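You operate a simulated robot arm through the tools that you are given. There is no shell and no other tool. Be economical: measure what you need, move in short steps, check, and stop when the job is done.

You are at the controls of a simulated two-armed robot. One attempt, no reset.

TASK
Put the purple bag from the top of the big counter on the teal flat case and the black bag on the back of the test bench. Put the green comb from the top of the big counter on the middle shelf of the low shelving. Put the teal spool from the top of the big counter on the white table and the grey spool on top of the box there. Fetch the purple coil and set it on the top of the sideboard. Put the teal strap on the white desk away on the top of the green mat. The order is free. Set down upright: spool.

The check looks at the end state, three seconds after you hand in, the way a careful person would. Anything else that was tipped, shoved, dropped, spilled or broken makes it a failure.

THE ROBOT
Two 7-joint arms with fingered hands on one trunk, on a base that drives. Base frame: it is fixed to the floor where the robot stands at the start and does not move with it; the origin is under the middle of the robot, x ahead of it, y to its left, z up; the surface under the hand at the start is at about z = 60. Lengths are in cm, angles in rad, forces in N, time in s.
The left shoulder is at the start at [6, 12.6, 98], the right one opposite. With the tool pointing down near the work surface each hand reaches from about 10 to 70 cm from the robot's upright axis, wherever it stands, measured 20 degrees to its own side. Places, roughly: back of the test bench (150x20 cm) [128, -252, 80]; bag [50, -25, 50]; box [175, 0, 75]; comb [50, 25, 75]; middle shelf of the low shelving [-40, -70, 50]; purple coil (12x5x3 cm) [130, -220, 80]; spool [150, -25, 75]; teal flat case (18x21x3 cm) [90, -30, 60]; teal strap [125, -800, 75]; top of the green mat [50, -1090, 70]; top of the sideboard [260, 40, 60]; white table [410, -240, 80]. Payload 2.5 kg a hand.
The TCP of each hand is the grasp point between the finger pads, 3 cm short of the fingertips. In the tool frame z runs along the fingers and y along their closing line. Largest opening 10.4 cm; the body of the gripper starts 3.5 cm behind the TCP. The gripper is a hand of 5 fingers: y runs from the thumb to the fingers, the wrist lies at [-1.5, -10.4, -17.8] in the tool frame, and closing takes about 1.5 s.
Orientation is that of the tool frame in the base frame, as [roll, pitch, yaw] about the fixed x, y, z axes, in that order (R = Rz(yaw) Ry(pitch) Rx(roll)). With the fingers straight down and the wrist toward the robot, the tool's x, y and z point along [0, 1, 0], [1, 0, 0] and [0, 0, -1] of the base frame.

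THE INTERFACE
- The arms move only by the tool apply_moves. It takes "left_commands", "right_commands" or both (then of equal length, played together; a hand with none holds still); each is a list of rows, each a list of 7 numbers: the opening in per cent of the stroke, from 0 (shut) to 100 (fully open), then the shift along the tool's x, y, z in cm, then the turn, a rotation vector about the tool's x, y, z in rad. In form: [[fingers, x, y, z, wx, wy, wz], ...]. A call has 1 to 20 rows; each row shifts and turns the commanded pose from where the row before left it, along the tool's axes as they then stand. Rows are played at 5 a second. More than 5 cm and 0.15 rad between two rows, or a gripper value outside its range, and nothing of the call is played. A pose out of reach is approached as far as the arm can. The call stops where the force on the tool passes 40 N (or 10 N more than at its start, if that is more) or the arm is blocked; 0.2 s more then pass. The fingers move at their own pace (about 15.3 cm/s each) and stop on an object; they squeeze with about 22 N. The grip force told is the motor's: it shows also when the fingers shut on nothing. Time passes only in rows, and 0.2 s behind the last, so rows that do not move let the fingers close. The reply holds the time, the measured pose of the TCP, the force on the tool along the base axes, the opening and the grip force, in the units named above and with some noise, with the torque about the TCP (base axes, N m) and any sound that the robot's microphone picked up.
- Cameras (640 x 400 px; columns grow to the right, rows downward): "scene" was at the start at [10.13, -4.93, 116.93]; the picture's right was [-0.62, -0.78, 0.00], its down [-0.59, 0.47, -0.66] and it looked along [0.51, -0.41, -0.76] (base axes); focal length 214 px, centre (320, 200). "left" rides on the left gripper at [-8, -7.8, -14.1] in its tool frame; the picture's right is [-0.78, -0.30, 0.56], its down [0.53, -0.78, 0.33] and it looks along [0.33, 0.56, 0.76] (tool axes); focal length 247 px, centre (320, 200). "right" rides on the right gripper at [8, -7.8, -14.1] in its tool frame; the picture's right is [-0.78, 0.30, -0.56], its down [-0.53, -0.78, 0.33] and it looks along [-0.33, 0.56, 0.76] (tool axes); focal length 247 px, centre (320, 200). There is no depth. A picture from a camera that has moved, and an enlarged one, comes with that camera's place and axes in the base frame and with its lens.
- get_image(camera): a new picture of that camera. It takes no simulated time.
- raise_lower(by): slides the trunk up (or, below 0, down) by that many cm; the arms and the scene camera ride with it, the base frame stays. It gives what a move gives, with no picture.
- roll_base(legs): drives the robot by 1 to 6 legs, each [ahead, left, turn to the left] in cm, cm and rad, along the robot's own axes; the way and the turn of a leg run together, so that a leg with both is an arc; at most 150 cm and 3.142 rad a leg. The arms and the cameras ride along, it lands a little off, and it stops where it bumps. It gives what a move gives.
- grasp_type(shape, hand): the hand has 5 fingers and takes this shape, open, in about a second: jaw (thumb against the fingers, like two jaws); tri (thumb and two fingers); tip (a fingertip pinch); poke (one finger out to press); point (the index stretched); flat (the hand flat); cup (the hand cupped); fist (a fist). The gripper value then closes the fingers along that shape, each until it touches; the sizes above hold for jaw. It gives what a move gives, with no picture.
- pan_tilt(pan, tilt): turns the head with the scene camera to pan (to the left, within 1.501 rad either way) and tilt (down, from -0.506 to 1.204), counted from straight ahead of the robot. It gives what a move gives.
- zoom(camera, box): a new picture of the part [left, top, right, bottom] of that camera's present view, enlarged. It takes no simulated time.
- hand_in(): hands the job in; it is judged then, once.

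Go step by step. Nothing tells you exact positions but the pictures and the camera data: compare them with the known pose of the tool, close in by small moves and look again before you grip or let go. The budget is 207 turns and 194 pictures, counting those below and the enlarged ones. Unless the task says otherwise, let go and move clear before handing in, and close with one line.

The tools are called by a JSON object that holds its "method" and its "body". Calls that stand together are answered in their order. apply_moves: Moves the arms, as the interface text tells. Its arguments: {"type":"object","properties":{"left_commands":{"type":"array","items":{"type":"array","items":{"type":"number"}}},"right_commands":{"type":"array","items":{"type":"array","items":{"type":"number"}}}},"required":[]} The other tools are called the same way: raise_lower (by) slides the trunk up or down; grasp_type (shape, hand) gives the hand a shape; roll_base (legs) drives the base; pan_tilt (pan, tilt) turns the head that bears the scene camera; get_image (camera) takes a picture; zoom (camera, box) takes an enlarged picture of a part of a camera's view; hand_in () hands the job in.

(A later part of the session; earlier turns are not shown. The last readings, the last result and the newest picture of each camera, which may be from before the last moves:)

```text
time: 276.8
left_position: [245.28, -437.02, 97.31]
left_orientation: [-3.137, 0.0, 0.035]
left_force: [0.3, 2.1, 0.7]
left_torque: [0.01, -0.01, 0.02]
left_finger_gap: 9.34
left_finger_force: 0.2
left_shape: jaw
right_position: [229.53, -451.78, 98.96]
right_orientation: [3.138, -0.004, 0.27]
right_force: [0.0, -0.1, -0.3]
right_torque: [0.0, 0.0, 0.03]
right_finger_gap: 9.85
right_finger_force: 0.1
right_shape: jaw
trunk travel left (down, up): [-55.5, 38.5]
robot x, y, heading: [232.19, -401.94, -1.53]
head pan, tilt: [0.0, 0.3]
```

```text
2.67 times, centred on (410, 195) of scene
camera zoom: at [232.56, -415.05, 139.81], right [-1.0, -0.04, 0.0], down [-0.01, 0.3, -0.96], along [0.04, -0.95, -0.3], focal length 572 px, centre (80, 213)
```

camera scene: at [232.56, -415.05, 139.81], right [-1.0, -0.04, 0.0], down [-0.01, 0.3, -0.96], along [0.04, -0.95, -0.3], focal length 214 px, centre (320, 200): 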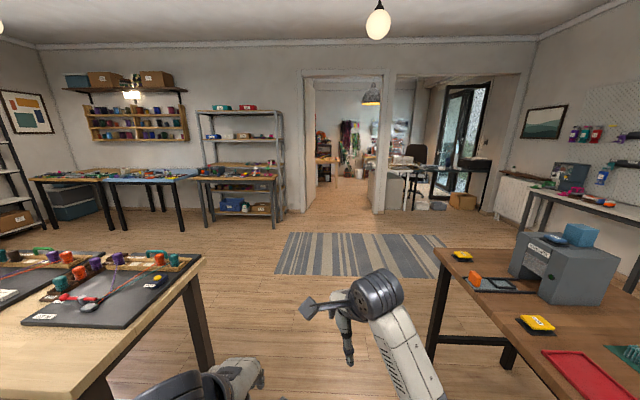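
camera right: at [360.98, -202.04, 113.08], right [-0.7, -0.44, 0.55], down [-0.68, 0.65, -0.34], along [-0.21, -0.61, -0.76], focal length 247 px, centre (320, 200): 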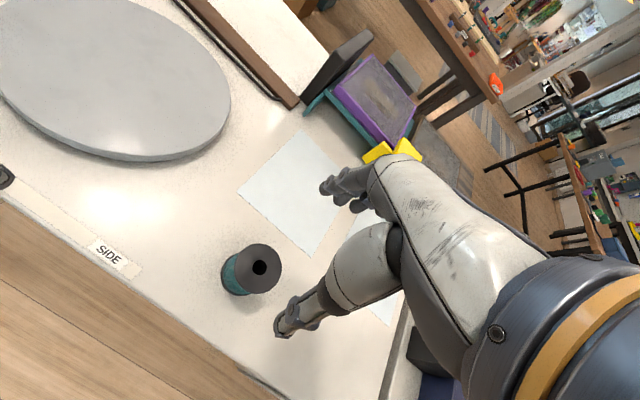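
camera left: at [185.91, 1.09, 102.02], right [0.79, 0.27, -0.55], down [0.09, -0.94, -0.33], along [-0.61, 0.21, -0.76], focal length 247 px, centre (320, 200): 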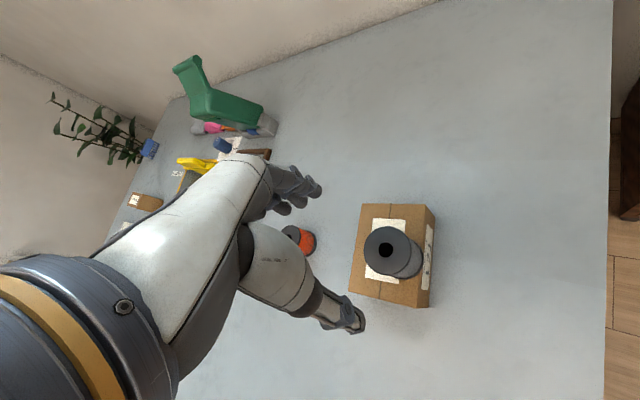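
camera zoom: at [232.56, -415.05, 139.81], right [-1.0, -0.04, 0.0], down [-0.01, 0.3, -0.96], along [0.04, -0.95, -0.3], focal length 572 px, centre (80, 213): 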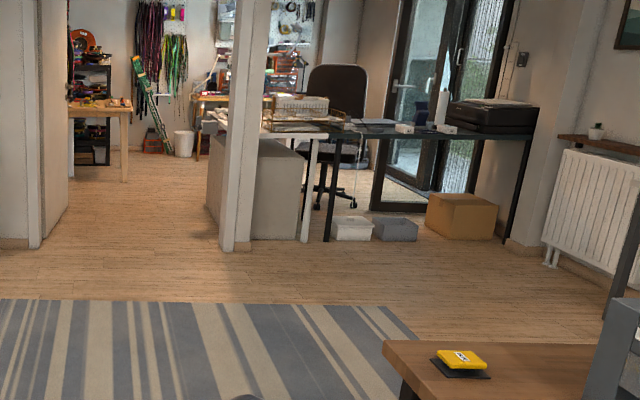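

The white desk is just past the doorway post, near (90–150, −800). I drive nearer.

{"method": "roll_base", "body": {"legs": [[0, 0, -0.04], [145, 0, 0], [80, -35, 0]]}}

{"method": "pan_tilt", "body": {"pan": -0.3, "tilt": 0.35}}

{"method": "get_image", "body": {"camera": "scene"}}

```text
time: 288.6
left_position: [217.92, -662.71, 97.4]
left_orientation: [-3.135, 0.0, 0.046]
left_force: [0.1, 0.3, 0.5]
left_torque: [0.01, -0.02, 0.01]
left_finger_gap: 9.36
left_finger_force: 0.2
left_shape: jaw
right_position: [202.28, -677.52, 99.02]
right_orientation: [3.138, -0.006, 0.284]
right_force: [-0.2, 0.3, -0.2]
right_torque: [0.0, -0.03, 0.01]
right_finger_gap: 9.89
right_finger_force: 0.0
right_shape: jaw
trunk travel left (down, up): [-55.5, 38.5]
robot x, y, heading: [204.26, -627.14, -1.513]
head pan, tilt: [0.0, 0.3]
```

```text
time: 289.4
left_position: [217.92, -662.71, 97.41]
left_orientation: [-3.138, -0.002, 0.045]
left_force: [0.6, 0.7, 0.9]
left_torque: [0.02, -0.03, -0.01]
left_finger_gap: 9.35
left_finger_force: 0.0
left_shape: jaw
right_position: [202.25, -677.59, 98.89]
right_orientation: [3.138, -0.003, 0.282]
right_force: [0.3, -0.5, -0.4]
right_torque: [0.0, 0.01, 0.0]
right_finger_gap: 9.88
right_finger_force: 0.1
right_shape: jaw
trunk travel left (down, up): [-55.5, 38.5]
robot x, y, heading: [203.87, -627.51, -1.518]
head pan, tilt: [-0.3, 0.351]
```

```text
86 pictures are left
camera scene: at [202.18, -640.46, 139.35], right [-0.97, 0.24, 0.0], down [0.08, 0.33, -0.94], along [-0.23, -0.91, -0.34], focal length 214 px, centre (320, 200)
```

scene: 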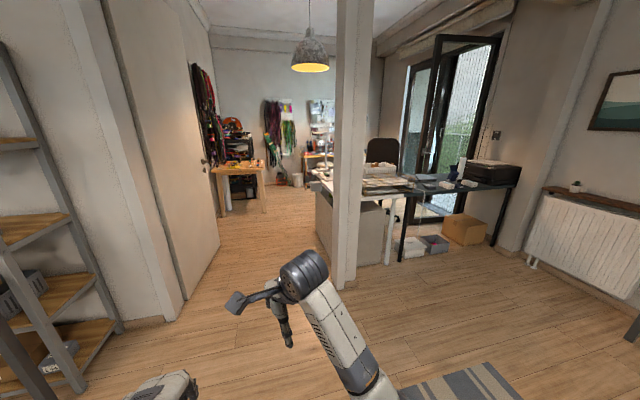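

{"method": "roll_base", "body": {"legs": [[130, 0, 0]]}}

{"method": "pan_tilt", "body": {"pan": -0.9, "tilt": 0.6}}

{"method": "get_image", "body": {"camera": "scene"}}

{"method": "pan_tilt", "body": {"pan": 0, "tilt": 0.35}}

{"method": "get_image", "body": {"camera": "scene"}}

```text
time: 296.1
left_position: [227.33, -796.22, 97.27]
left_orientation: [-3.135, 0.001, 0.064]
left_force: [0.9, 0.1, 0.3]
left_torque: [0.0, 0.0, 0.01]
left_finger_gap: 9.35
left_finger_force: 0.1
left_shape: jaw
right_position: [212.07, -811.38, 98.98]
right_orientation: [3.138, -0.007, 0.3]
right_force: [0.1, -0.3, -0.6]
right_torque: [-0.01, -0.01, 0.0]
right_finger_gap: 9.89
right_finger_force: 0.0
right_shape: jaw
trunk travel left (down, up): [-55.5, 38.5]
robot x, y, heading: [212.95, -761.05, -1.49]
head pan, tilt: [-0.3, 0.351]
```

```text
time: 297.1
left_position: [227.29, -796.19, 97.35]
left_orientation: [-3.138, 0.0, 0.065]
left_force: [0.6, -0.5, 0.3]
left_torque: [-0.02, 0.0, -0.02]
left_finger_gap: 9.36
left_finger_force: 0.1
left_shape: jaw
right_position: [211.98, -811.37, 99.04]
right_orientation: [3.138, -0.003, 0.301]
right_force: [-0.2, -0.6, -0.5]
right_torque: [-0.03, 0.0, -0.01]
right_finger_gap: 9.85
right_finger_force: 0.1
right_shape: jaw
trunk travel left (down, up): [-55.5, 38.5]
robot x, y, heading: [213.15, -761.29, -1.502]
head pan, tilt: [-0.901, 0.6]
```

```text
85 pictures are left
camera scene: at [206.77, -771.25, 137.07], right [-0.68, 0.73, 0.0], down [0.41, 0.38, -0.83], along [-0.61, -0.56, -0.56], focal length 214 px, centre (320, 200)
```

scene: 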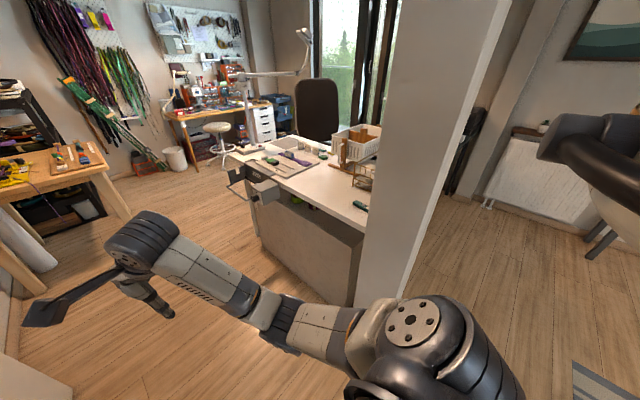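

```text
time: 298.3
left_position: [227.35, -796.22, 97.31]
left_orientation: [-3.14, 0.001, 0.064]
left_force: [-0.2, 0.2, -0.3]
left_torque: [-0.03, -0.02, 0.0]
left_finger_gap: 9.35
left_finger_force: 0.1
left_shape: jaw
right_position: [211.91, -811.54, 98.96]
right_orientation: [3.138, -0.005, 0.3]
right_force: [0.6, -0.2, -0.3]
right_torque: [0.02, 0.04, 0.01]
right_finger_gap: 9.88
right_finger_force: 0.1
right_shape: jaw
trunk travel left (down, up): [-55.5, 38.5]
robot x, y, heading: [212.88, -760.99, -1.494]
head pan, tilt: [0.0, 0.351]
```

```text
84 pictures are left
camera scene: at [213.95, -774.54, 139.34], right [-1.0, -0.07, 0.0], down [-0.03, 0.34, -0.94], along [0.07, -0.94, -0.34], focal length 214 px, centre (320, 200)
```

scene: 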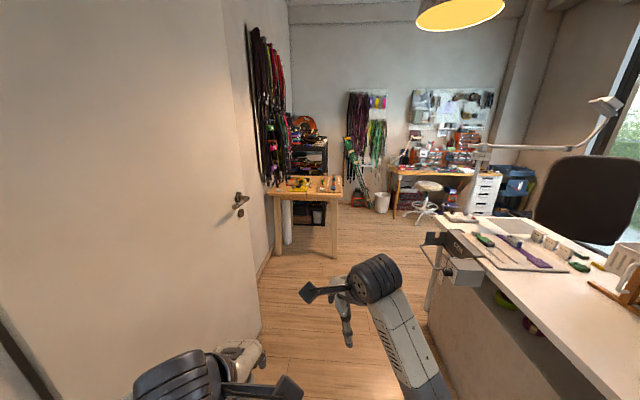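

The teal strap appears on the desk near the post, around (129,−814). I zoom to check it and drive in to face the desk.

{"method": "roll_base", "body": {"legs": [[65, 0, 0], [0, 0, -1.65]]}}

{"method": "pan_tilt", "body": {"pan": -0.15, "tilt": 0.7}}

{"method": "get_image", "body": {"camera": "scene"}}

```text
time: 305.8
left_position: [182.62, -838.95, 97.32]
left_orientation: [-3.138, 0.0, -1.54]
left_force: [0.4, -0.3, 0.3]
left_torque: [0.01, 0.04, 0.02]
left_finger_gap: 9.35
left_finger_force: 0.0
left_shape: jaw
right_position: [167.98, -822.99, 99.0]
right_orientation: [3.138, -0.003, -1.303]
right_force: [0.8, 0.8, 0.3]
right_torque: [0.0, -0.02, 0.01]
right_finger_gap: 9.89
right_finger_force: 0.1
right_shape: jaw
trunk travel left (down, up): [-55.5, 38.5]
robot x, y, heading: [218.59, -825.7, -3.104]
head pan, tilt: [0.0, 0.351]
```

```text
time: 306.6
left_position: [182.62, -838.87, 97.35]
left_orientation: [-3.138, 0.001, -1.54]
left_force: [0.5, 0.2, 0.5]
left_torque: [-0.02, 0.04, 0.03]
left_finger_gap: 9.37
left_finger_force: 0.1
left_shape: jaw
right_position: [167.79, -823.03, 98.97]
right_orientation: [3.137, -0.003, -1.304]
right_force: [1.0, 0.3, 0.7]
right_torque: [-0.01, -0.01, 0.03]
right_finger_gap: 9.85
right_finger_force: 0.0
right_shape: jaw
trunk travel left (down, up): [-55.5, 38.5]
robot x, y, heading: [218.04, -825.5, -3.098]
head pan, tilt: [-0.15, 0.7]
```

```text
83 pictures are left
camera scene: at [205.59, -824.95, 136.21], right [0.11, 0.99, 0.0], down [0.64, -0.07, -0.77], along [-0.76, 0.08, -0.64], focal length 214 px, centre (320, 200)
```

scene: 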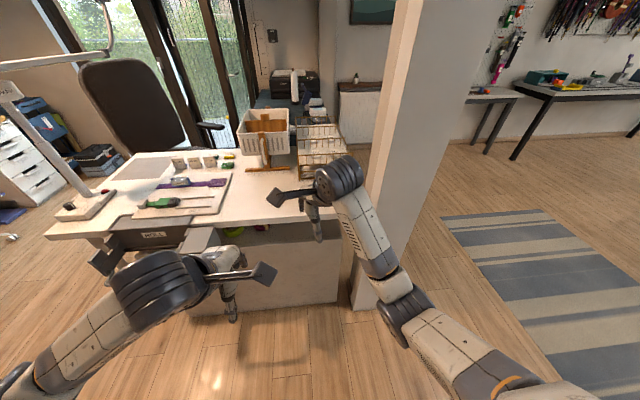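

{"method": "get_image", "body": {"camera": "right"}}

```text
82 pictures are left
camera right: at [177.46, -828.78, 113.04], right [-0.49, 0.67, 0.55], down [0.61, 0.72, -0.34], along [-0.63, 0.17, -0.76], focal length 247 px, centre (320, 200)
```

right: 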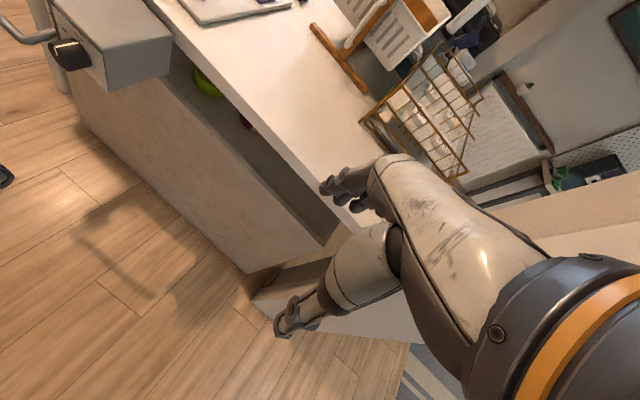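

{"method": "apply_moves", "body": {"right_commands": [[95, 0, -1, -4.5, 0, 0, 0], [95, 0, -1, -4.5, 0, 0, 0], [95, 0, -1, -4.5, 0, 0, 0], [95, 0, 0, -4.5, 0, 0, 0], [95, 0, 0, 0, 0, 0, 0]]}}

{"method": "get_image", "body": {"camera": "scene"}}

{"method": "get_image", "body": {"camera": "left"}}

```text
time: 307.8
left_position: [182.53, -838.84, 97.38]
left_orientation: [-3.136, 0.001, -1.54]
left_force: [0.9, 0.8, 0.0]
left_torque: [0.0, 0.0, -0.01]
left_finger_gap: 9.34
left_finger_force: 0.1
left_shape: jaw
right_position: [170.44, -822.35, 116.86]
right_orientation: [3.138, -0.004, -1.305]
right_force: [0.9, 0.1, 0.6]
right_torque: [0.03, -0.03, 0.01]
right_finger_gap: 9.91
right_finger_force: 0.0
right_shape: jaw
trunk travel left (down, up): [-55.5, 38.5]
robot x, y, heading: [218.13, -825.79, -3.105]
head pan, tilt: [-0.15, 0.7]
```

```text
81 pictures are left
camera scene: at [205.58, -824.94, 136.2], right [0.11, 0.99, 0.0], down [0.64, -0.07, -0.76], along [-0.76, 0.08, -0.64], focal length 214 px, centre (320, 200)
```

scene: 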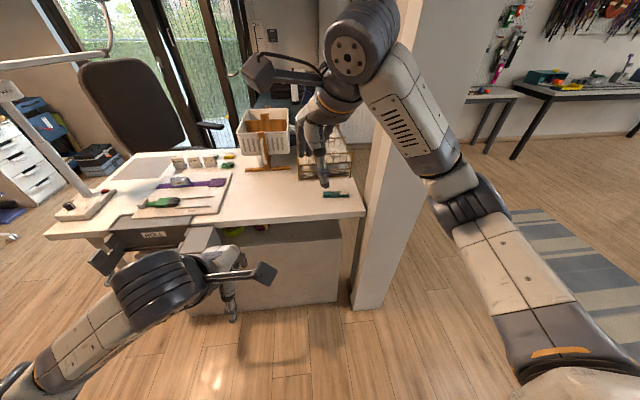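

```text
80 pictures are left
camera left: at [190.13, -830.68, 111.51], right [0.27, 0.79, -0.55], down [0.8, -0.51, -0.33], along [-0.54, -0.35, -0.76], focal length 247 px, centre (320, 200)
```

left: 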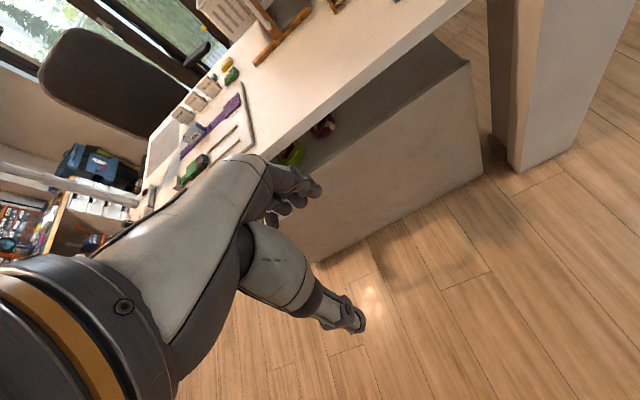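

{"method": "zoom", "body": {"camera": "scene", "box": [280, 150, 400, 225]}}

```text
5.33 times, centred on (340, 188) of scene
camera zoom: at [205.58, -824.94, 136.2], right [0.11, 0.99, 0.0], down [0.64, -0.07, -0.76], along [-0.76, 0.08, -0.64], focal length 1144 px, centre (213, 267)
```

zoom: 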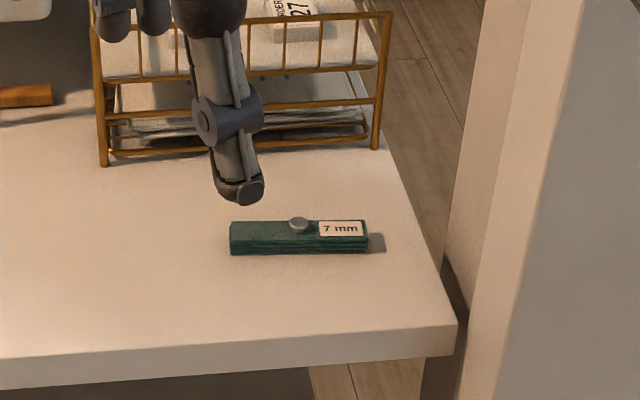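

The strap (folded, ~12 cm along y) is at ≈(131,−810). I move the base closer to the desk.

{"method": "roll_base", "body": {"legs": [[31, 6, 0]]}}

{"method": "get_image", "body": {"camera": "right"}}

{"method": "get_image", "body": {"camera": "scene"}}

```text
time: 309.9
left_position: [152.17, -846.49, 97.27]
left_orientation: [-3.136, 0.002, -1.53]
left_force: [-0.2, 0.7, 0.2]
left_torque: [-0.01, -0.01, 0.01]
left_finger_gap: 9.35
left_finger_force: 0.1
left_shape: jaw
right_position: [139.8, -830.18, 116.77]
right_orientation: [3.139, -0.004, -1.296]
right_force: [-0.3, 0.5, -0.4]
right_torque: [0.02, -0.05, -0.02]
right_finger_gap: 9.88
right_finger_force: 0.0
right_shape: jaw
trunk travel left (down, up): [-55.5, 38.5]
robot x, y, heading: [187.37, -832.66, -3.092]
head pan, tilt: [-0.15, 0.7]
```

```text
78 pictures are left
camera right: at [149.5, -835.83, 130.84], right [-0.49, 0.67, 0.55], down [0.6, 0.72, -0.34], along [-0.63, 0.17, -0.76], focal length 247 px, centre (320, 200)
```

right: 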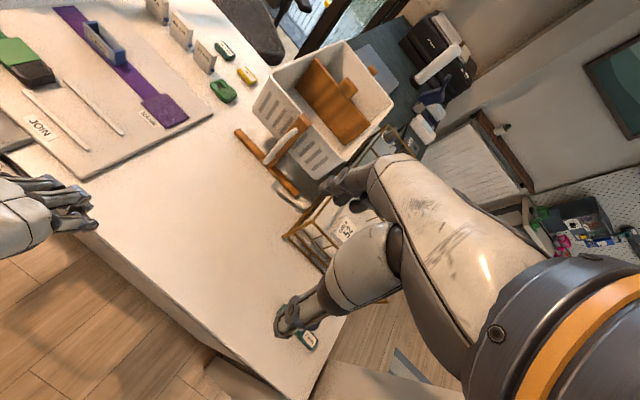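

```text
77 pictures are left
camera scene: at [174.96, -832.5, 136.2], right [0.1, 0.99, 0.0], down [0.64, -0.06, -0.76], along [-0.76, 0.08, -0.64], focal length 214 px, centre (320, 200)
```

scene: 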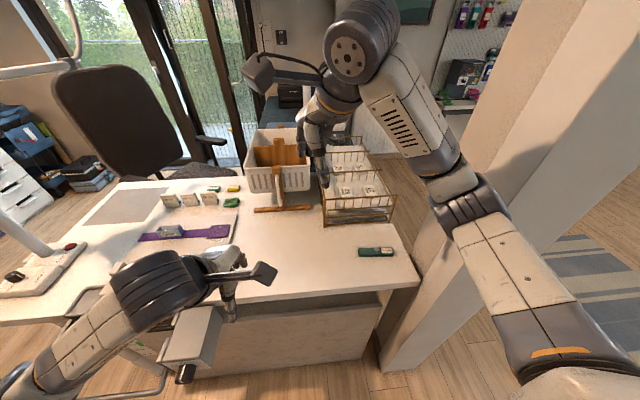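

The right elbow would come close to the post, so I slide the base 12 cm left first.

{"method": "roll_base", "body": {"legs": [[0, 12, 0.0]]}}

{"method": "apply_moves", "body": {"right_commands": [[65, -3.5, -0.5, 2, 0, 0, 0], [65, -3.5, -0.5, 2, 0, 0, 0], [65, -3.5, -0.5, 2, 0, 0, 0], [65, 0, 0, 0, 0, 0, 0]]}}

{"method": "get_image", "body": {"camera": "scene"}}

```text
time: 311.2
left_position: [152.67, -858.73, 97.38]
left_orientation: [-3.138, 0.003, -1.532]
left_force: [0.8, -0.1, 0.0]
left_torque: [0.02, -0.03, 0.04]
left_finger_gap: 9.35
left_finger_force: 0.1
left_shape: jaw
right_position: [140.48, -842.25, 116.77]
right_orientation: [3.139, -0.005, -1.297]
right_force: [0.0, 0.9, -0.4]
right_torque: [0.06, 0.04, -0.01]
right_finger_gap: 9.92
right_finger_force: 0.1
right_shape: jaw
trunk travel left (down, up): [-55.5, 38.5]
robot x, y, heading: [188.5, -845.14, -3.09]
head pan, tilt: [-0.15, 0.7]
```

```text
time: 312.2
left_position: [152.57, -858.65, 97.42]
left_orientation: [-3.139, 0.0, -1.533]
left_force: [-0.9, 0.2, -0.4]
left_torque: [-0.01, 0.03, -0.04]
left_finger_gap: 9.34
left_finger_force: 0.0
left_shape: jaw
right_position: [138.94, -831.95, 110.83]
right_orientation: [3.138, -0.007, -1.295]
right_force: [0.0, 0.5, -1.0]
right_torque: [0.01, 0.0, 0.02]
right_finger_gap: 6.81
right_finger_force: 0.0
right_shape: jaw
trunk travel left (down, up): [-55.5, 38.5]
robot x, y, heading: [188.19, -844.82, -3.091]
head pan, tilt: [-0.15, 0.7]
```

```text
76 pictures are left
camera scene: at [175.61, -844.64, 136.21], right [0.1, 0.99, 0.0], down [0.64, -0.07, -0.76], along [-0.76, 0.08, -0.64], focal length 214 px, centre (320, 200)
```

scene: 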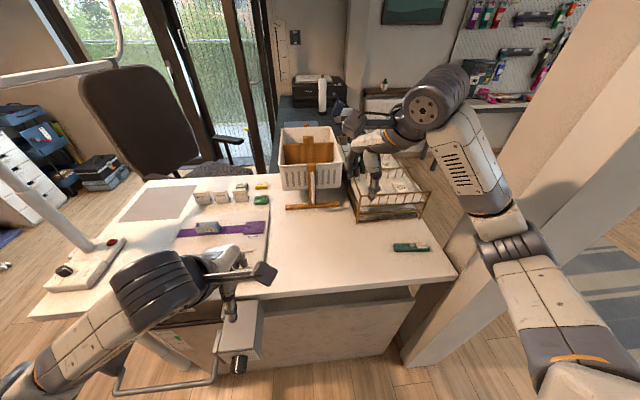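

{"method": "apply_moves", "body": {"right_commands": [[65, -3.4, -0.1, 2, 0, 0, 0], [65, -3.4, -0.1, 2, 0, 0, 0], [65, -3.4, -0.1, 2, 0, 0, 0], [65, -3.4, -0.1, 2, 0, 0, 0], [65, 0, 0, 2, 0, 0, 0.128], [65, 0, 0, 2, 0, 0, 0.128], [65, 0, 0, 0, 0, 0, 0.128], [65, 0, 0, 0, 0, 0, 0]]}}

{"method": "get_image", "body": {"camera": "scene"}}

{"method": "get_image", "body": {"camera": "right"}}

```text
time: 314.0
left_position: [152.62, -858.68, 97.32]
left_orientation: [-3.138, 0.001, -1.533]
left_force: [1.0, 0.3, 0.3]
left_torque: [-0.03, 0.02, 0.01]
left_finger_gap: 9.35
left_finger_force: 0.2
left_shape: jaw
right_position: [135.97, -818.43, 98.78]
right_orientation: [3.139, -0.006, -1.681]
right_force: [-0.3, 0.8, 0.5]
right_torque: [-0.02, 0.02, -0.02]
right_finger_gap: 6.76
right_finger_force: 0.1
right_shape: jaw
trunk travel left (down, up): [-55.5, 38.5]
robot x, y, heading: [188.29, -845.13, -3.095]
head pan, tilt: [-0.15, 0.7]
```

```text
75 pictures are left
camera scene: at [175.61, -844.62, 136.21], right [0.1, 0.99, 0.0], down [0.64, -0.07, -0.76], along [-0.76, 0.08, -0.64], focal length 214 px, centre (320, 200)
```

scene: 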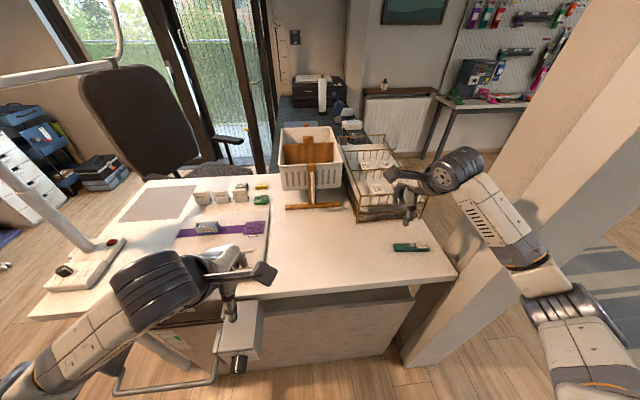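

```text
74 pictures are left
camera right: at [142.72, -827.33, 112.82], right [-0.21, 0.81, 0.55], down [0.83, 0.44, -0.34], along [-0.52, 0.39, -0.76], focal length 247 px, centre (320, 200)
```

right: 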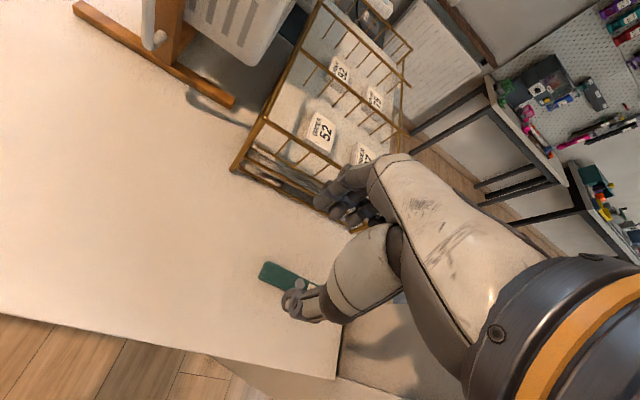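

{"method": "apply_moves", "body": {"right_commands": [[65, -2.1, 1.1, 2, 0, 0, 0], [65, -2.1, 1.1, 3, 0, 0, 0], [65, -2.1, 1.1, 3, 0, 0, 0], [65, -2.1, 1.1, 3, 0, 0, 0], [65, 0, 0, 2, 0, 0, 0], [65, 0, 0, 0, 0, 0, 0]]}}

{"method": "get_image", "body": {"camera": "right"}}

{"method": "zoom", "body": {"camera": "scene", "box": [340, 150, 500, 250]}}

```text
time: 315.4
left_position: [152.61, -858.7, 97.31]
left_orientation: [-3.138, 0.0, -1.532]
left_force: [0.4, 1.1, -0.7]
left_torque: [0.0, 0.0, 0.0]
left_finger_gap: 9.36
left_finger_force: 0.0
left_shape: jaw
right_position: [132.14, -809.86, 85.68]
right_orientation: [3.141, -0.007, -1.681]
right_force: [-0.2, 0.0, 0.5]
right_torque: [0.01, -0.01, -0.01]
right_finger_gap: 6.79
right_finger_force: 0.0
right_shape: jaw
trunk travel left (down, up): [-55.5, 38.5]
robot x, y, heading: [187.97, -845.59, -3.093]
head pan, tilt: [-0.15, 0.7]
```

```text
73 pictures are left
camera right: at [139.05, -818.71, 99.8], right [-0.21, 0.81, 0.55], down [0.83, 0.45, -0.34], along [-0.52, 0.39, -0.76], focal length 247 px, centre (320, 200)
```

right: 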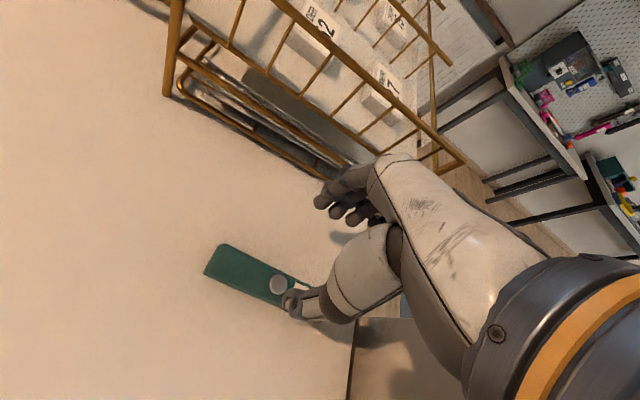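

```text
4.00 times, centred on (420, 200) of scene
camera zoom: at [175.61, -844.63, 136.21], right [0.1, 0.99, 0.0], down [0.64, -0.07, -0.76], along [-0.76, 0.08, -0.64], focal length 858 px, centre (-80, 200)
```

zoom: 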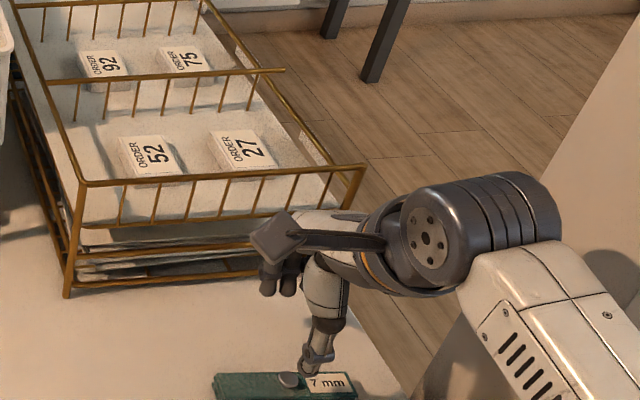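

Strap centre ≈(134.2,−809.3). Adjust 2 cm nearer and descend.

{"method": "apply_moves", "body": {"right_commands": [[65, -0.3, -2, 2, 0, 0, 0], [65, 0, 0, 2.5, 0, 0, 0], [65, 0, 0, 1.5, 0, 0, 0], [65, 0, 0, 0, 0, 0, 0]]}}

{"method": "get_image", "body": {"camera": "right"}}

```text
time: 316.3
left_position: [152.72, -858.63, 97.4]
left_orientation: [-3.138, -0.001, -1.533]
left_force: [-0.5, -0.9, -0.5]
left_torque: [0.01, 0.03, 0.02]
left_finger_gap: 9.36
left_finger_force: 0.1
left_shape: jaw
right_position: [133.35, -809.52, 81.12]
right_orientation: [3.1, -0.01, -1.685]
right_force: [1.7, -0.3, 16.6]
right_torque: [-0.19, -0.94, -0.02]
right_finger_gap: 7.25
right_finger_force: 0.1
right_shape: jaw
trunk travel left (down, up): [-55.5, 38.5]
robot x, y, heading: [187.68, -845.38, -3.091]
head pan, tilt: [-0.15, 0.7]
stopped in row 4 (right hand): the force on the tool passed its limit at 44 N (the readings are from after the stop); the commanded pose is now the measured one
```

```text
71 pictures are left
camera right: at [140.82, -818.38, 94.92], right [-0.19, 0.81, 0.56], down [0.82, 0.44, -0.37], along [-0.54, 0.39, -0.74], focal length 247 px, centre (320, 200)
```

right: 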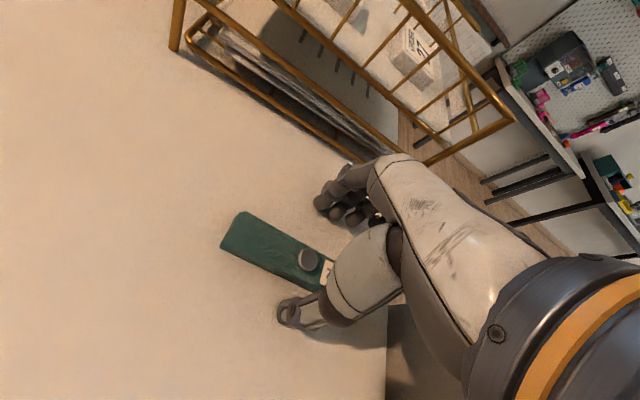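

The fingertips reached the desk (≈77.5). I raise a touch, centre, and close.

{"method": "apply_moves", "body": {"right_commands": [[65, 0, -0.8, -0.6, 0, 0, 0], [65, 0, 0, 0, 0.02, 0, 0], [0, 0, 0, 0, 0, 0, 0], [0, 0, 0, 0, 0, 0, 0], [0, 0, 0, 0, 0, 0, 0], [0, 0, 0, 0, 0, 0, 0], [0, 0, 0, 0, 0, 0, 0], [0, 0, 0, 0, 0, 0, 0], [0, 0, 0, 0, 0, 0, 0], [0, 0, 0, 0, 0, 0, 0]]}}

{"method": "get_image", "body": {"camera": "right"}}

```text
time: 318.5
left_position: [152.71, -858.66, 97.3]
left_orientation: [-3.14, -0.001, -1.534]
left_force: [1.5, 1.2, -0.5]
left_torque: [0.0, 0.01, 0.01]
left_finger_gap: 9.38
left_finger_force: 0.0
left_shape: jaw
right_position: [134.61, -809.52, 81.32]
right_orientation: [3.131, -0.008, -1.682]
right_force: [0.1, 0.5, -0.7]
right_torque: [0.01, 0.01, 0.0]
right_finger_gap: 2.01
right_finger_force: 22.1
right_shape: jaw
trunk travel left (down, up): [-55.5, 38.5]
robot x, y, heading: [188.05, -845.1, -3.094]
head pan, tilt: [-0.15, 0.7]
```

```text
70 pictures are left
camera right: at [141.44, -818.48, 95.32], right [-0.2, 0.81, 0.55], down [0.83, 0.44, -0.34], along [-0.52, 0.39, -0.76], focal length 247 px, centre (320, 200)
```

right: 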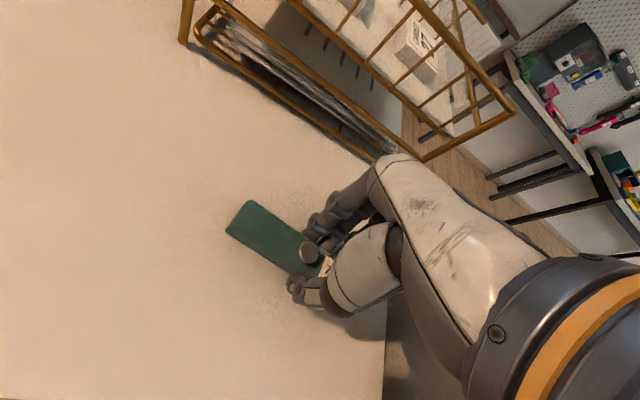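

{"method": "apply_moves", "body": {"right_commands": [[0, 0, 0, -2, 0, 0, 0], [0, 0, 0, -4, 0, 0, 0], [0, 0, 0, -4, 0, 0, 0], [0, 0, 0, -4, 0, 0, 0], [0, 0, 0, -4, 0, 0, 0], [0, 2, -3, -3, 0, 0, 0], [0, 3, -3, 0, 0, 0, 0], [0, 3, -3, 0, 0, 0, 0], [0, 0, 0, 0, 0, 0, 0]]}}

{"method": "get_image", "body": {"camera": "right"}}

```text
time: 320.5
left_position: [152.59, -858.62, 97.36]
left_orientation: [-3.137, 0.0, -1.532]
left_force: [-0.7, 0.0, -0.1]
left_torque: [-0.02, 0.04, 0.02]
left_finger_gap: 9.35
left_finger_force: 0.1
left_shape: jaw
right_position: [143.34, -818.17, 102.47]
right_orientation: [3.133, -0.009, -1.681]
right_force: [-0.3, 0.4, -0.6]
right_torque: [-0.03, -0.01, -0.05]
right_finger_gap: 1.98
right_finger_force: 22.4
right_shape: jaw
trunk travel left (down, up): [-55.5, 38.5]
robot x, y, heading: [187.91, -845.28, -3.095]
head pan, tilt: [-0.15, 0.7]
```

```text
69 pictures are left
camera right: at [150.18, -826.93, 116.43], right [-0.2, 0.81, 0.55], down [0.83, 0.44, -0.34], along [-0.52, 0.39, -0.76], focal length 247 px, centre (320, 200)
```

right: 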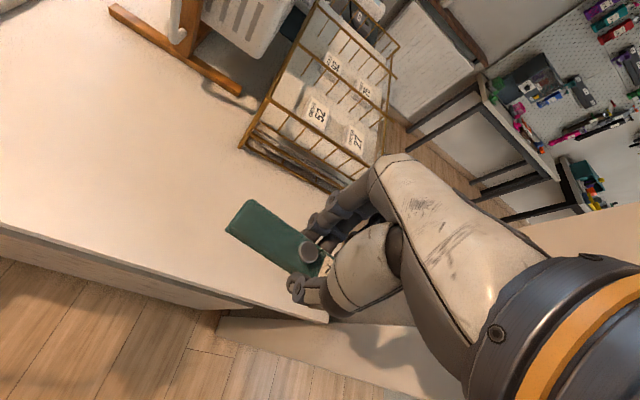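

Strap held. I back away from the desk, turn to face −y and look toward the mat bench.

{"method": "roll_base", "body": {"legs": [[-24, 0, 0], [0, 0, 1.52], [45, 0, 0]]}}

{"method": "pan_tilt", "body": {"pan": -0.5, "tilt": 0.4}}

{"method": "get_image", "body": {"camera": "scene"}}

```text
time: 328.2
left_position: [219.34, -925.45, 97.44]
left_orientation: [-3.138, 0.0, -0.06]
left_force: [-0.4, 0.4, -0.9]
left_torque: [0.03, -0.02, -0.01]
left_finger_gap: 9.36
left_finger_force: 0.1
left_shape: jaw
right_position: [177.97, -931.04, 102.44]
right_orientation: [3.134, -0.01, -0.21]
right_force: [0.0, -0.2, -0.1]
right_torque: [0.01, -0.02, 0.02]
right_finger_gap: 1.96
right_finger_force: 21.8
right_shape: jaw
trunk travel left (down, up): [-55.5, 38.5]
robot x, y, heading: [209.23, -889.26, -1.619]
head pan, tilt: [-0.15, 0.7]
```

```text
time: 329.1
left_position: [219.3, -925.43, 97.43]
left_orientation: [-3.137, 0.001, -0.062]
left_force: [-0.8, 0.4, 0.3]
left_torque: [0.02, -0.05, 0.02]
left_finger_gap: 9.33
left_finger_force: 0.0
left_shape: jaw
right_position: [177.84, -930.93, 102.38]
right_orientation: [3.131, -0.009, -0.212]
right_force: [0.3, 0.6, -1.1]
right_torque: [-0.02, 0.0, 0.01]
right_finger_gap: 1.98
right_finger_force: 22.5
right_shape: jaw
trunk travel left (down, up): [-55.5, 38.5]
robot x, y, heading: [209.31, -889.21, -1.62]
head pan, tilt: [-0.499, 0.4]
```

```text
68 pictures are left
camera scene: at [204.35, -900.98, 138.88], right [-0.85, 0.52, 0.0], down [0.2, 0.33, -0.92], along [-0.48, -0.79, -0.39], focal length 214 px, centre (320, 200)
```

scene: 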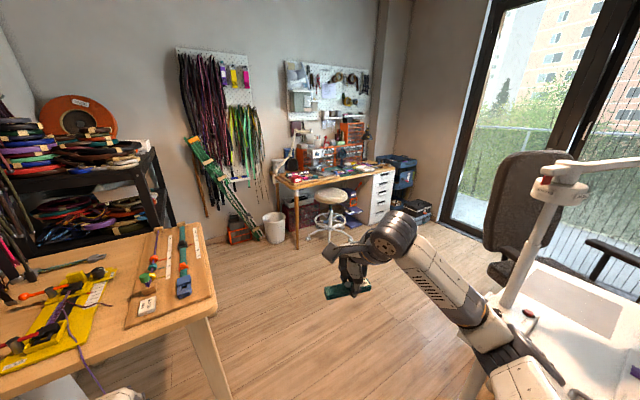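

{"method": "zoom", "body": {"camera": "scene", "box": [260, 110, 420, 250]}}

```text
2.86 times, centred on (340, 180) of scene
camera zoom: at [204.35, -900.98, 138.88], right [-0.85, 0.52, 0.0], down [0.2, 0.33, -0.92], along [-0.48, -0.79, -0.39], focal length 613 px, centre (263, 257)
```

zoom: 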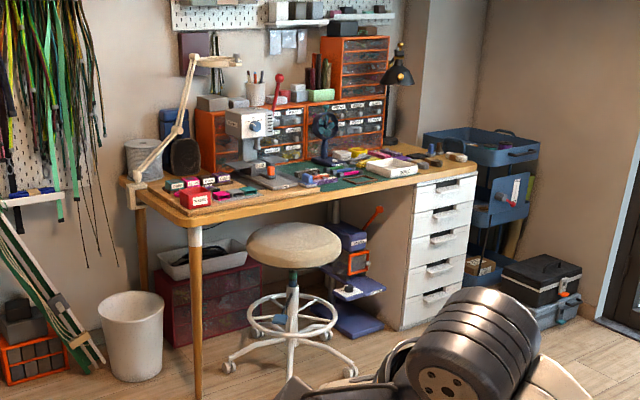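

The green mat is on the wooden bench at about (50,−1100), bench front y≈−1075; a stool is tucked under it. I drive between the desk and small table in two legs.

{"method": "roll_base", "body": {"legs": [[72, -35, 0], [0, 0, 0.05]]}}

{"method": "get_image", "body": {"camera": "scene"}}

```text
time: 333.8
left_position: [181.82, -996.26, 97.34]
left_orientation: [-3.14, 0.0, -0.019]
left_force: [-0.4, 0.1, -0.8]
left_torque: [0.01, 0.02, 0.0]
left_finger_gap: 9.35
left_finger_force: 0.0
left_shape: jaw
right_position: [140.77, -1003.34, 102.35]
right_orientation: [3.133, -0.009, -0.167]
right_force: [0.0, 0.5, 0.6]
right_torque: [-0.01, 0.02, -0.04]
right_finger_gap: 1.98
right_finger_force: 22.0
right_shape: jaw
trunk travel left (down, up): [-55.5, 38.5]
robot x, y, heading: [170.33, -960.37, -1.58]
head pan, tilt: [-0.499, 0.4]
```

```text
66 pictures are left
camera scene: at [165.88, -972.32, 138.89], right [-0.87, 0.48, 0.0], down [0.19, 0.34, -0.92], along [-0.45, -0.81, -0.39], focal length 214 px, centre (320, 200)
```

scene: 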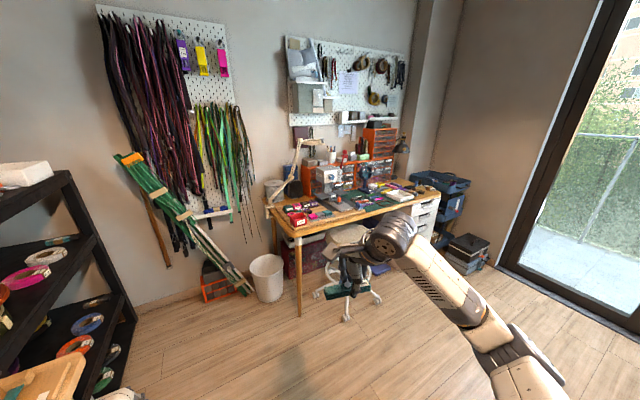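

{"method": "roll_base", "body": {"legs": [[66, -118, 0]]}}

{"method": "pan_tilt", "body": {"pan": 0, "tilt": 0.7}}

{"method": "get_image", "body": {"camera": "scene"}}

```text
time: 340.5
left_position: [64.17, -1060.51, 97.39]
left_orientation: [-3.137, 0.001, -0.034]
left_force: [0.3, -0.1, -0.1]
left_torque: [0.0, 0.04, 0.01]
left_finger_gap: 9.35
left_finger_force: 0.1
left_shape: jaw
right_position: [22.69, -1067.05, 102.3]
right_orientation: [3.132, -0.008, -0.183]
right_force: [0.5, -0.4, 0.6]
right_torque: [-0.02, 0.04, 0.0]
right_finger_gap: 1.93
right_finger_force: 22.0
right_shape: jaw
trunk travel left (down, up): [-55.5, 38.5]
robot x, y, heading: [53.13, -1024.21, -1.594]
head pan, tilt: [-0.499, 0.4]
```

```text
time: 341.4
left_position: [64.06, -1060.54, 97.45]
left_orientation: [-3.138, 0.0, -0.036]
left_force: [0.5, 0.3, -0.3]
left_torque: [-0.02, 0.04, 0.0]
left_finger_gap: 9.34
left_finger_force: 0.1
left_shape: jaw
right_position: [22.82, -1067.12, 102.3]
right_orientation: [3.133, -0.008, -0.185]
right_force: [-0.4, 0.2, -0.7]
right_torque: [0.0, 0.01, -0.01]
right_finger_gap: 1.94
right_finger_force: 22.3
right_shape: jaw
trunk travel left (down, up): [-55.5, 38.5]
robot x, y, heading: [53.0, -1024.17, -1.593]
head pan, tilt: [0.0, 0.7]
```

```text
65 pictures are left
camera scene: at [52.88, -1036.91, 136.21], right [-1.0, 0.03, 0.0], down [0.02, 0.64, -0.77], along [-0.02, -0.77, -0.64], focal length 214 px, centre (320, 200)
```

scene: 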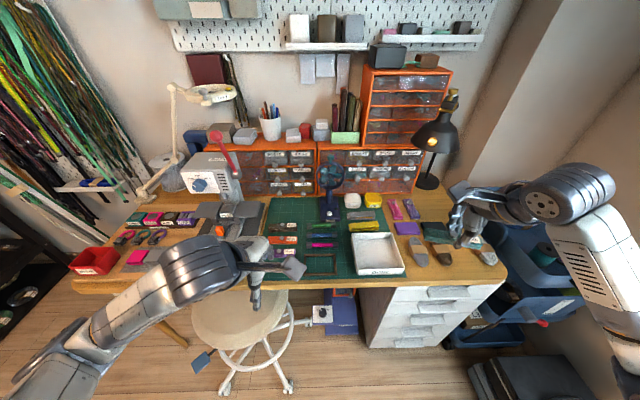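

{"method": "zoom", "body": {"camera": "scene", "box": [220, 170, 420, 295]}}

```text
3.20 times, centred on (320, 232) of scene
camera zoom: at [52.88, -1036.91, 136.21], right [-1.0, 0.03, 0.0], down [0.02, 0.64, -0.77], along [-0.02, -0.77, -0.64], focal length 686 px, centre (320, 96)
```

zoom: 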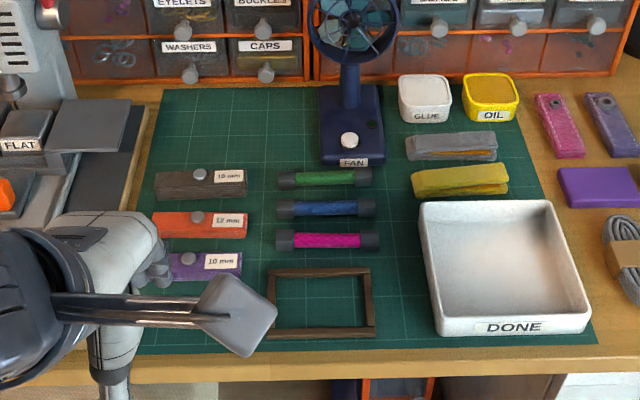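

The mat has a free strip at its front-left (≈(65,−1079)). I move the base so the right hand faces it, and look again.

{"method": "roll_base", "body": {"legs": [[0, 22, 0.02]]}}

{"method": "zoom", "body": {"camera": "scene", "box": [250, 170, 450, 295]}}

{"method": "get_image", "body": {"camera": "right"}}

```text
time: 343.1
left_position: [86.85, -1060.57, 97.33]
left_orientation: [-3.138, 0.0, -0.011]
left_force: [0.2, 0.6, -0.6]
left_torque: [0.01, -0.02, 0.03]
left_finger_gap: 9.34
left_finger_force: 0.0
left_shape: jaw
right_position: [45.74, -1067.92, 102.51]
right_orientation: [3.133, -0.009, -0.161]
right_force: [0.2, -0.1, -0.3]
right_torque: [0.0, 0.01, 0.03]
right_finger_gap: 1.96
right_finger_force: 21.9
right_shape: jaw
trunk travel left (down, up): [-55.5, 38.5]
robot x, y, heading: [75.01, -1024.69, -1.571]
head pan, tilt: [0.0, 0.7]
```

```text
3.20 times, centred on (350, 232) of scene
camera zoom: at [75.05, -1037.19, 136.21], right [-1.0, 0.0, 0.0], down [0.0, 0.64, -0.76], along [0.0, -0.76, -0.64], focal length 686 px, centre (224, 96)
```

zoom: 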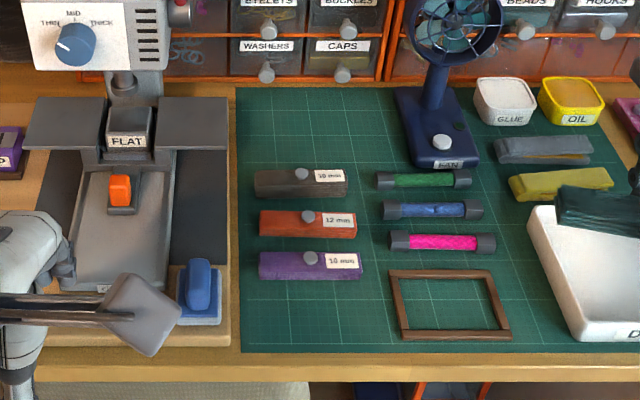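

```text
62 pictures are left
camera right: at [54.75, -1061.67, 116.45], right [-0.82, -0.16, 0.55], down [-0.4, 0.85, -0.34], along [-0.41, -0.5, -0.76], focal length 247 px, centre (320, 200)
```

right: 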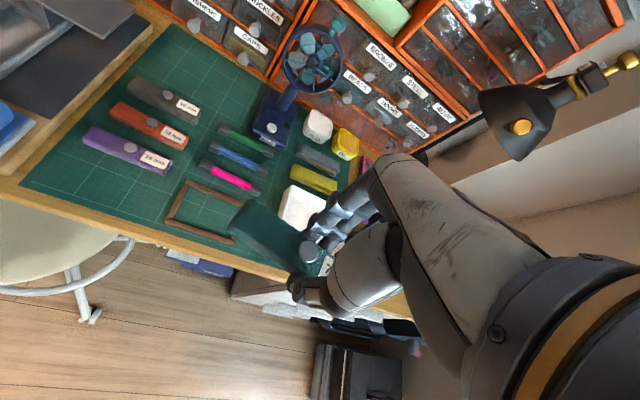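

A clear slot below the purple strap: centre ≈(65.8,−1078.6). I move the left hand aside and the right hand over the slot.

{"method": "apply_moves", "body": {"right_commands": [[0, 3.6, 1.2, 0, 0, 0, 0], [0, 3.6, 1.2, 0, 0, 0, 0], [0, 3.6, 1.2, 0, 0, 0, 0], [0, 3.6, 1.2, 0, 0, 0, 0], [0, 3.6, 1.2, 0, 0, 0, 0], [0, 3.5, 1.3, 0, 0, 0, 0], [0, 0, 0, 4, 0, 0, -0.08], [0, 0, 0, 4, 0, 0, -0.08], [0, 0, 0, 4, 0, 0, 0], [0, 0, 0, 3, 0, 0, 0], [0, 0, 0, 0, 0, 0, 0]], "left_commands": [[90, 3, 0, 0, 0, 0, 0], [90, 3, 0, 0, 0, 0, 0], [90, 3, 0, 0, 0, 0, 0], [90, 2, 0, 0, 0, 0, 0], [90, 0, 0, 0, 0, 0, 0], [90, 0, 0, 0, 0, 0, 0], [90, 0, 0, 0, 0, 0, 0], [90, 0, 0, 0, 0, 0, 0], [90, 0, 0, 0, 0, 0, 0], [90, 0, 0, 0, 0, 0, 0], [90, 0, 0, 0, 0, 0, 0]]}}

{"method": "get_image", "body": {"camera": "right"}}

{"method": "zoom", "body": {"camera": "scene", "box": [250, 170, 450, 295]}}

```text
time: 345.5
left_position: [97.85, -1061.19, 97.69]
left_orientation: [-3.14, 0.0, -0.009]
left_force: [-0.1, 0.0, 0.3]
left_torque: [0.03, 0.04, -0.01]
left_finger_gap: 9.34
left_finger_force: 0.1
left_shape: jaw
left hand out of reach, approached as far as the arm can: row 1
right_position: [65.97, -1078.6, 87.69]
right_orientation: [3.132, -0.007, -0.001]
right_force: [-0.5, -0.1, -0.4]
right_torque: [-0.01, 0.0, 0.01]
right_finger_gap: 1.98
right_finger_force: 21.9
right_shape: jaw
trunk travel left (down, up): [-55.5, 38.5]
robot x, y, heading: [75.01, -1024.93, -1.575]
head pan, tilt: [0.0, 0.7]
```

```text
61 pictures are left
camera right: at [73.87, -1070.89, 101.7], right [-0.78, -0.29, 0.55], down [-0.53, 0.77, -0.34], along [-0.33, -0.56, -0.76], focal length 247 px, centre (320, 200)
```

right: 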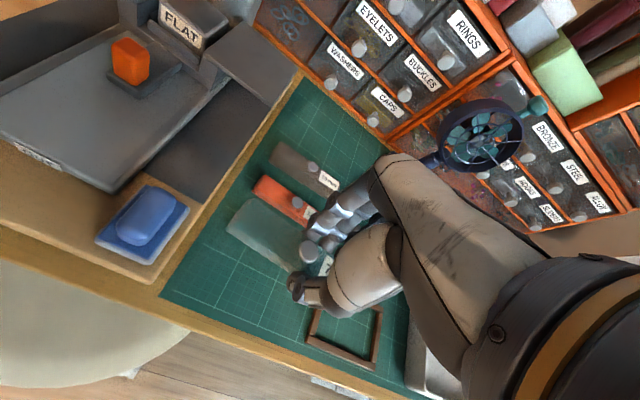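

```text
3.20 times, centred on (350, 232) of scene
camera zoom: at [75.0, -1037.19, 136.21], right [-1.0, 0.0, 0.0], down [0.0, 0.64, -0.76], along [0.0, -0.76, -0.64], focal length 686 px, centre (224, 96)
```

zoom: 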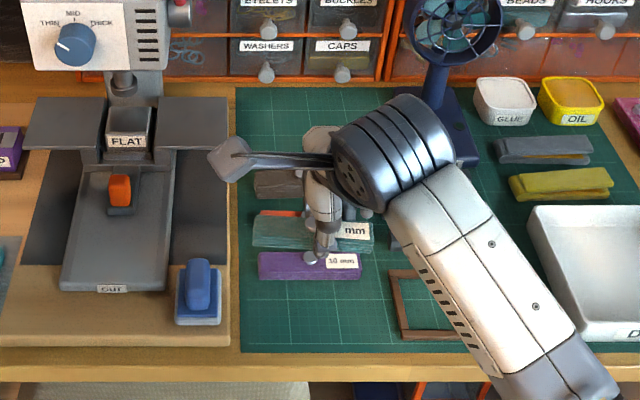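

{"method": "apply_moves", "body": {"right_commands": [[0, 0, -0.5, 4, 0, 0, 0], [0, 0, 0, 4, 0, 0, 0], [0, 0, 0, 2.5, 0, 0, 0], [0, 0, 0, 0, 0, 0, 0]]}}

{"method": "get_image", "body": {"camera": "right"}}

{"method": "zoom", "body": {"camera": "scene", "box": [300, 200, 420, 295]}}

```text
time: 346.5
left_position: [97.73, -1061.17, 97.73]
left_orientation: [-3.138, 0.0, -0.011]
left_force: [0.3, 0.0, -1.0]
left_torque: [-0.03, 0.01, 0.01]
left_finger_gap: 9.38
left_finger_force: 0.1
left_shape: jaw
right_position: [65.95, -1078.27, 77.19]
right_orientation: [3.131, -0.007, -0.001]
right_force: [-0.5, 0.6, -0.7]
right_torque: [0.0, 0.0, 0.0]
right_finger_gap: 1.94
right_finger_force: 22.4
right_shape: jaw
trunk travel left (down, up): [-55.5, 38.5]
robot x, y, heading: [74.53, -1024.6, -1.572]
head pan, tilt: [0.0, 0.7]
```

```text
59 pictures are left
camera right: at [73.91, -1070.49, 91.22], right [-0.78, -0.29, 0.55], down [-0.53, 0.77, -0.34], along [-0.33, -0.56, -0.76], focal length 247 px, centre (320, 200)
```

right: 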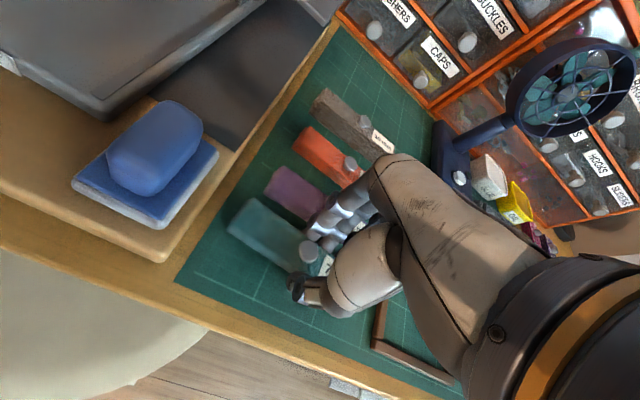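

```text
4.21 times, centred on (360, 248) of scene
camera zoom: at [75.0, -1037.19, 136.21], right [-1.0, 0.0, 0.0], down [0.0, 0.64, -0.76], along [0.0, -0.76, -0.64], focal length 903 px, centre (152, 0)
```

zoom: 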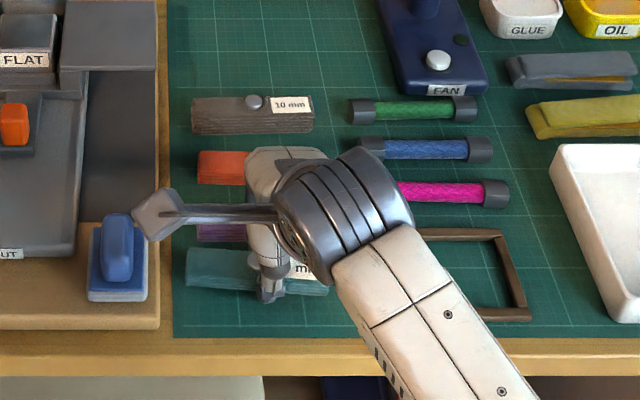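

{"method": "apply_moves", "body": {"right_commands": [[0, 0, 0, 0.8, 0, 0, 0], [0, 0, 0, 0.6, 0, 0, 0], [0, 0, 0, 0.5, 0, 0, 0], [0, 0, 0, 0.4, 0, 0, 0], [0, 0, 0, 0, 0, 0, 0]]}}

```text
time: 347.2
left_position: [97.67, -1061.02, 97.66]
left_orientation: [-3.138, -0.001, -0.012]
left_force: [1.1, -0.7, -0.4]
left_torque: [0.01, 0.0, -0.02]
left_finger_gap: 9.36
left_finger_force: 0.0
left_shape: jaw
right_position: [66.19, -1079.07, 76.64]
right_orientation: [3.104, -0.017, -0.001]
right_force: [0.3, 3.1, 14.4]
right_torque: [0.62, -0.06, 0.02]
right_finger_gap: 2.13
right_finger_force: 21.7
right_shape: jaw
trunk travel left (down, up): [-55.5, 38.5]
robot x, y, heading: [74.88, -1024.3, -1.575]
head pan, tilt: [0.0, 0.7]
stopped in row 3 (right hand): the force on the tool passed its limit at 44 N (the readings are from after the stop); the commanded pose is now the measured one
```

{"method": "get_image", "body": {"camera": "right"}}

{"method": "zoom", "body": {"camera": "scene", "box": [300, 200, 420, 295]}}

```text
57 pictures are left
camera right: at [73.9, -1070.95, 90.56], right [-0.79, -0.28, 0.55], down [-0.53, 0.76, -0.37], along [-0.32, -0.58, -0.75], focal length 247 px, centre (320, 200)
```

right: 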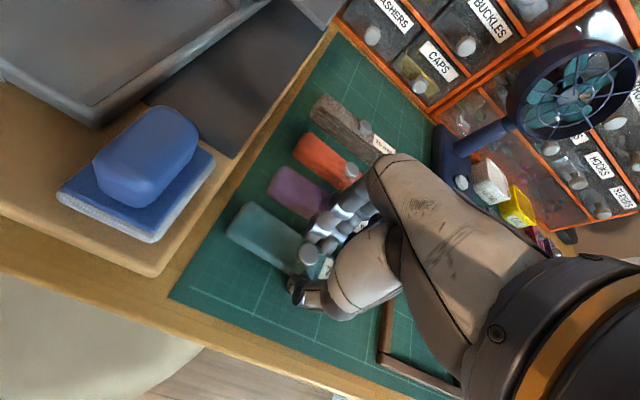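

```text
4.21 times, centred on (360, 248) of scene
camera zoom: at [75.0, -1037.1, 136.21], right [-1.0, 0.0, 0.0], down [0.0, 0.64, -0.77], along [0.0, -0.77, -0.64], focal length 903 px, centre (152, 0)
```

zoom: 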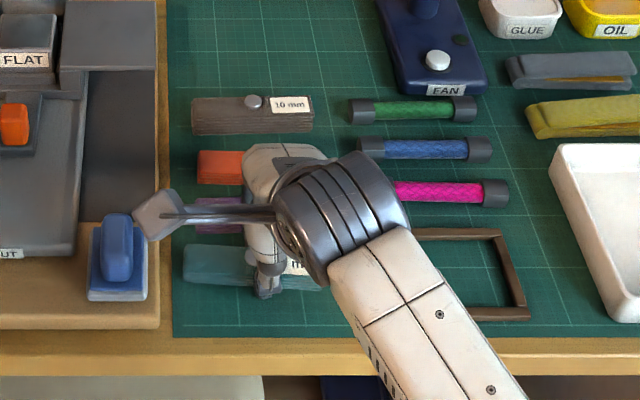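

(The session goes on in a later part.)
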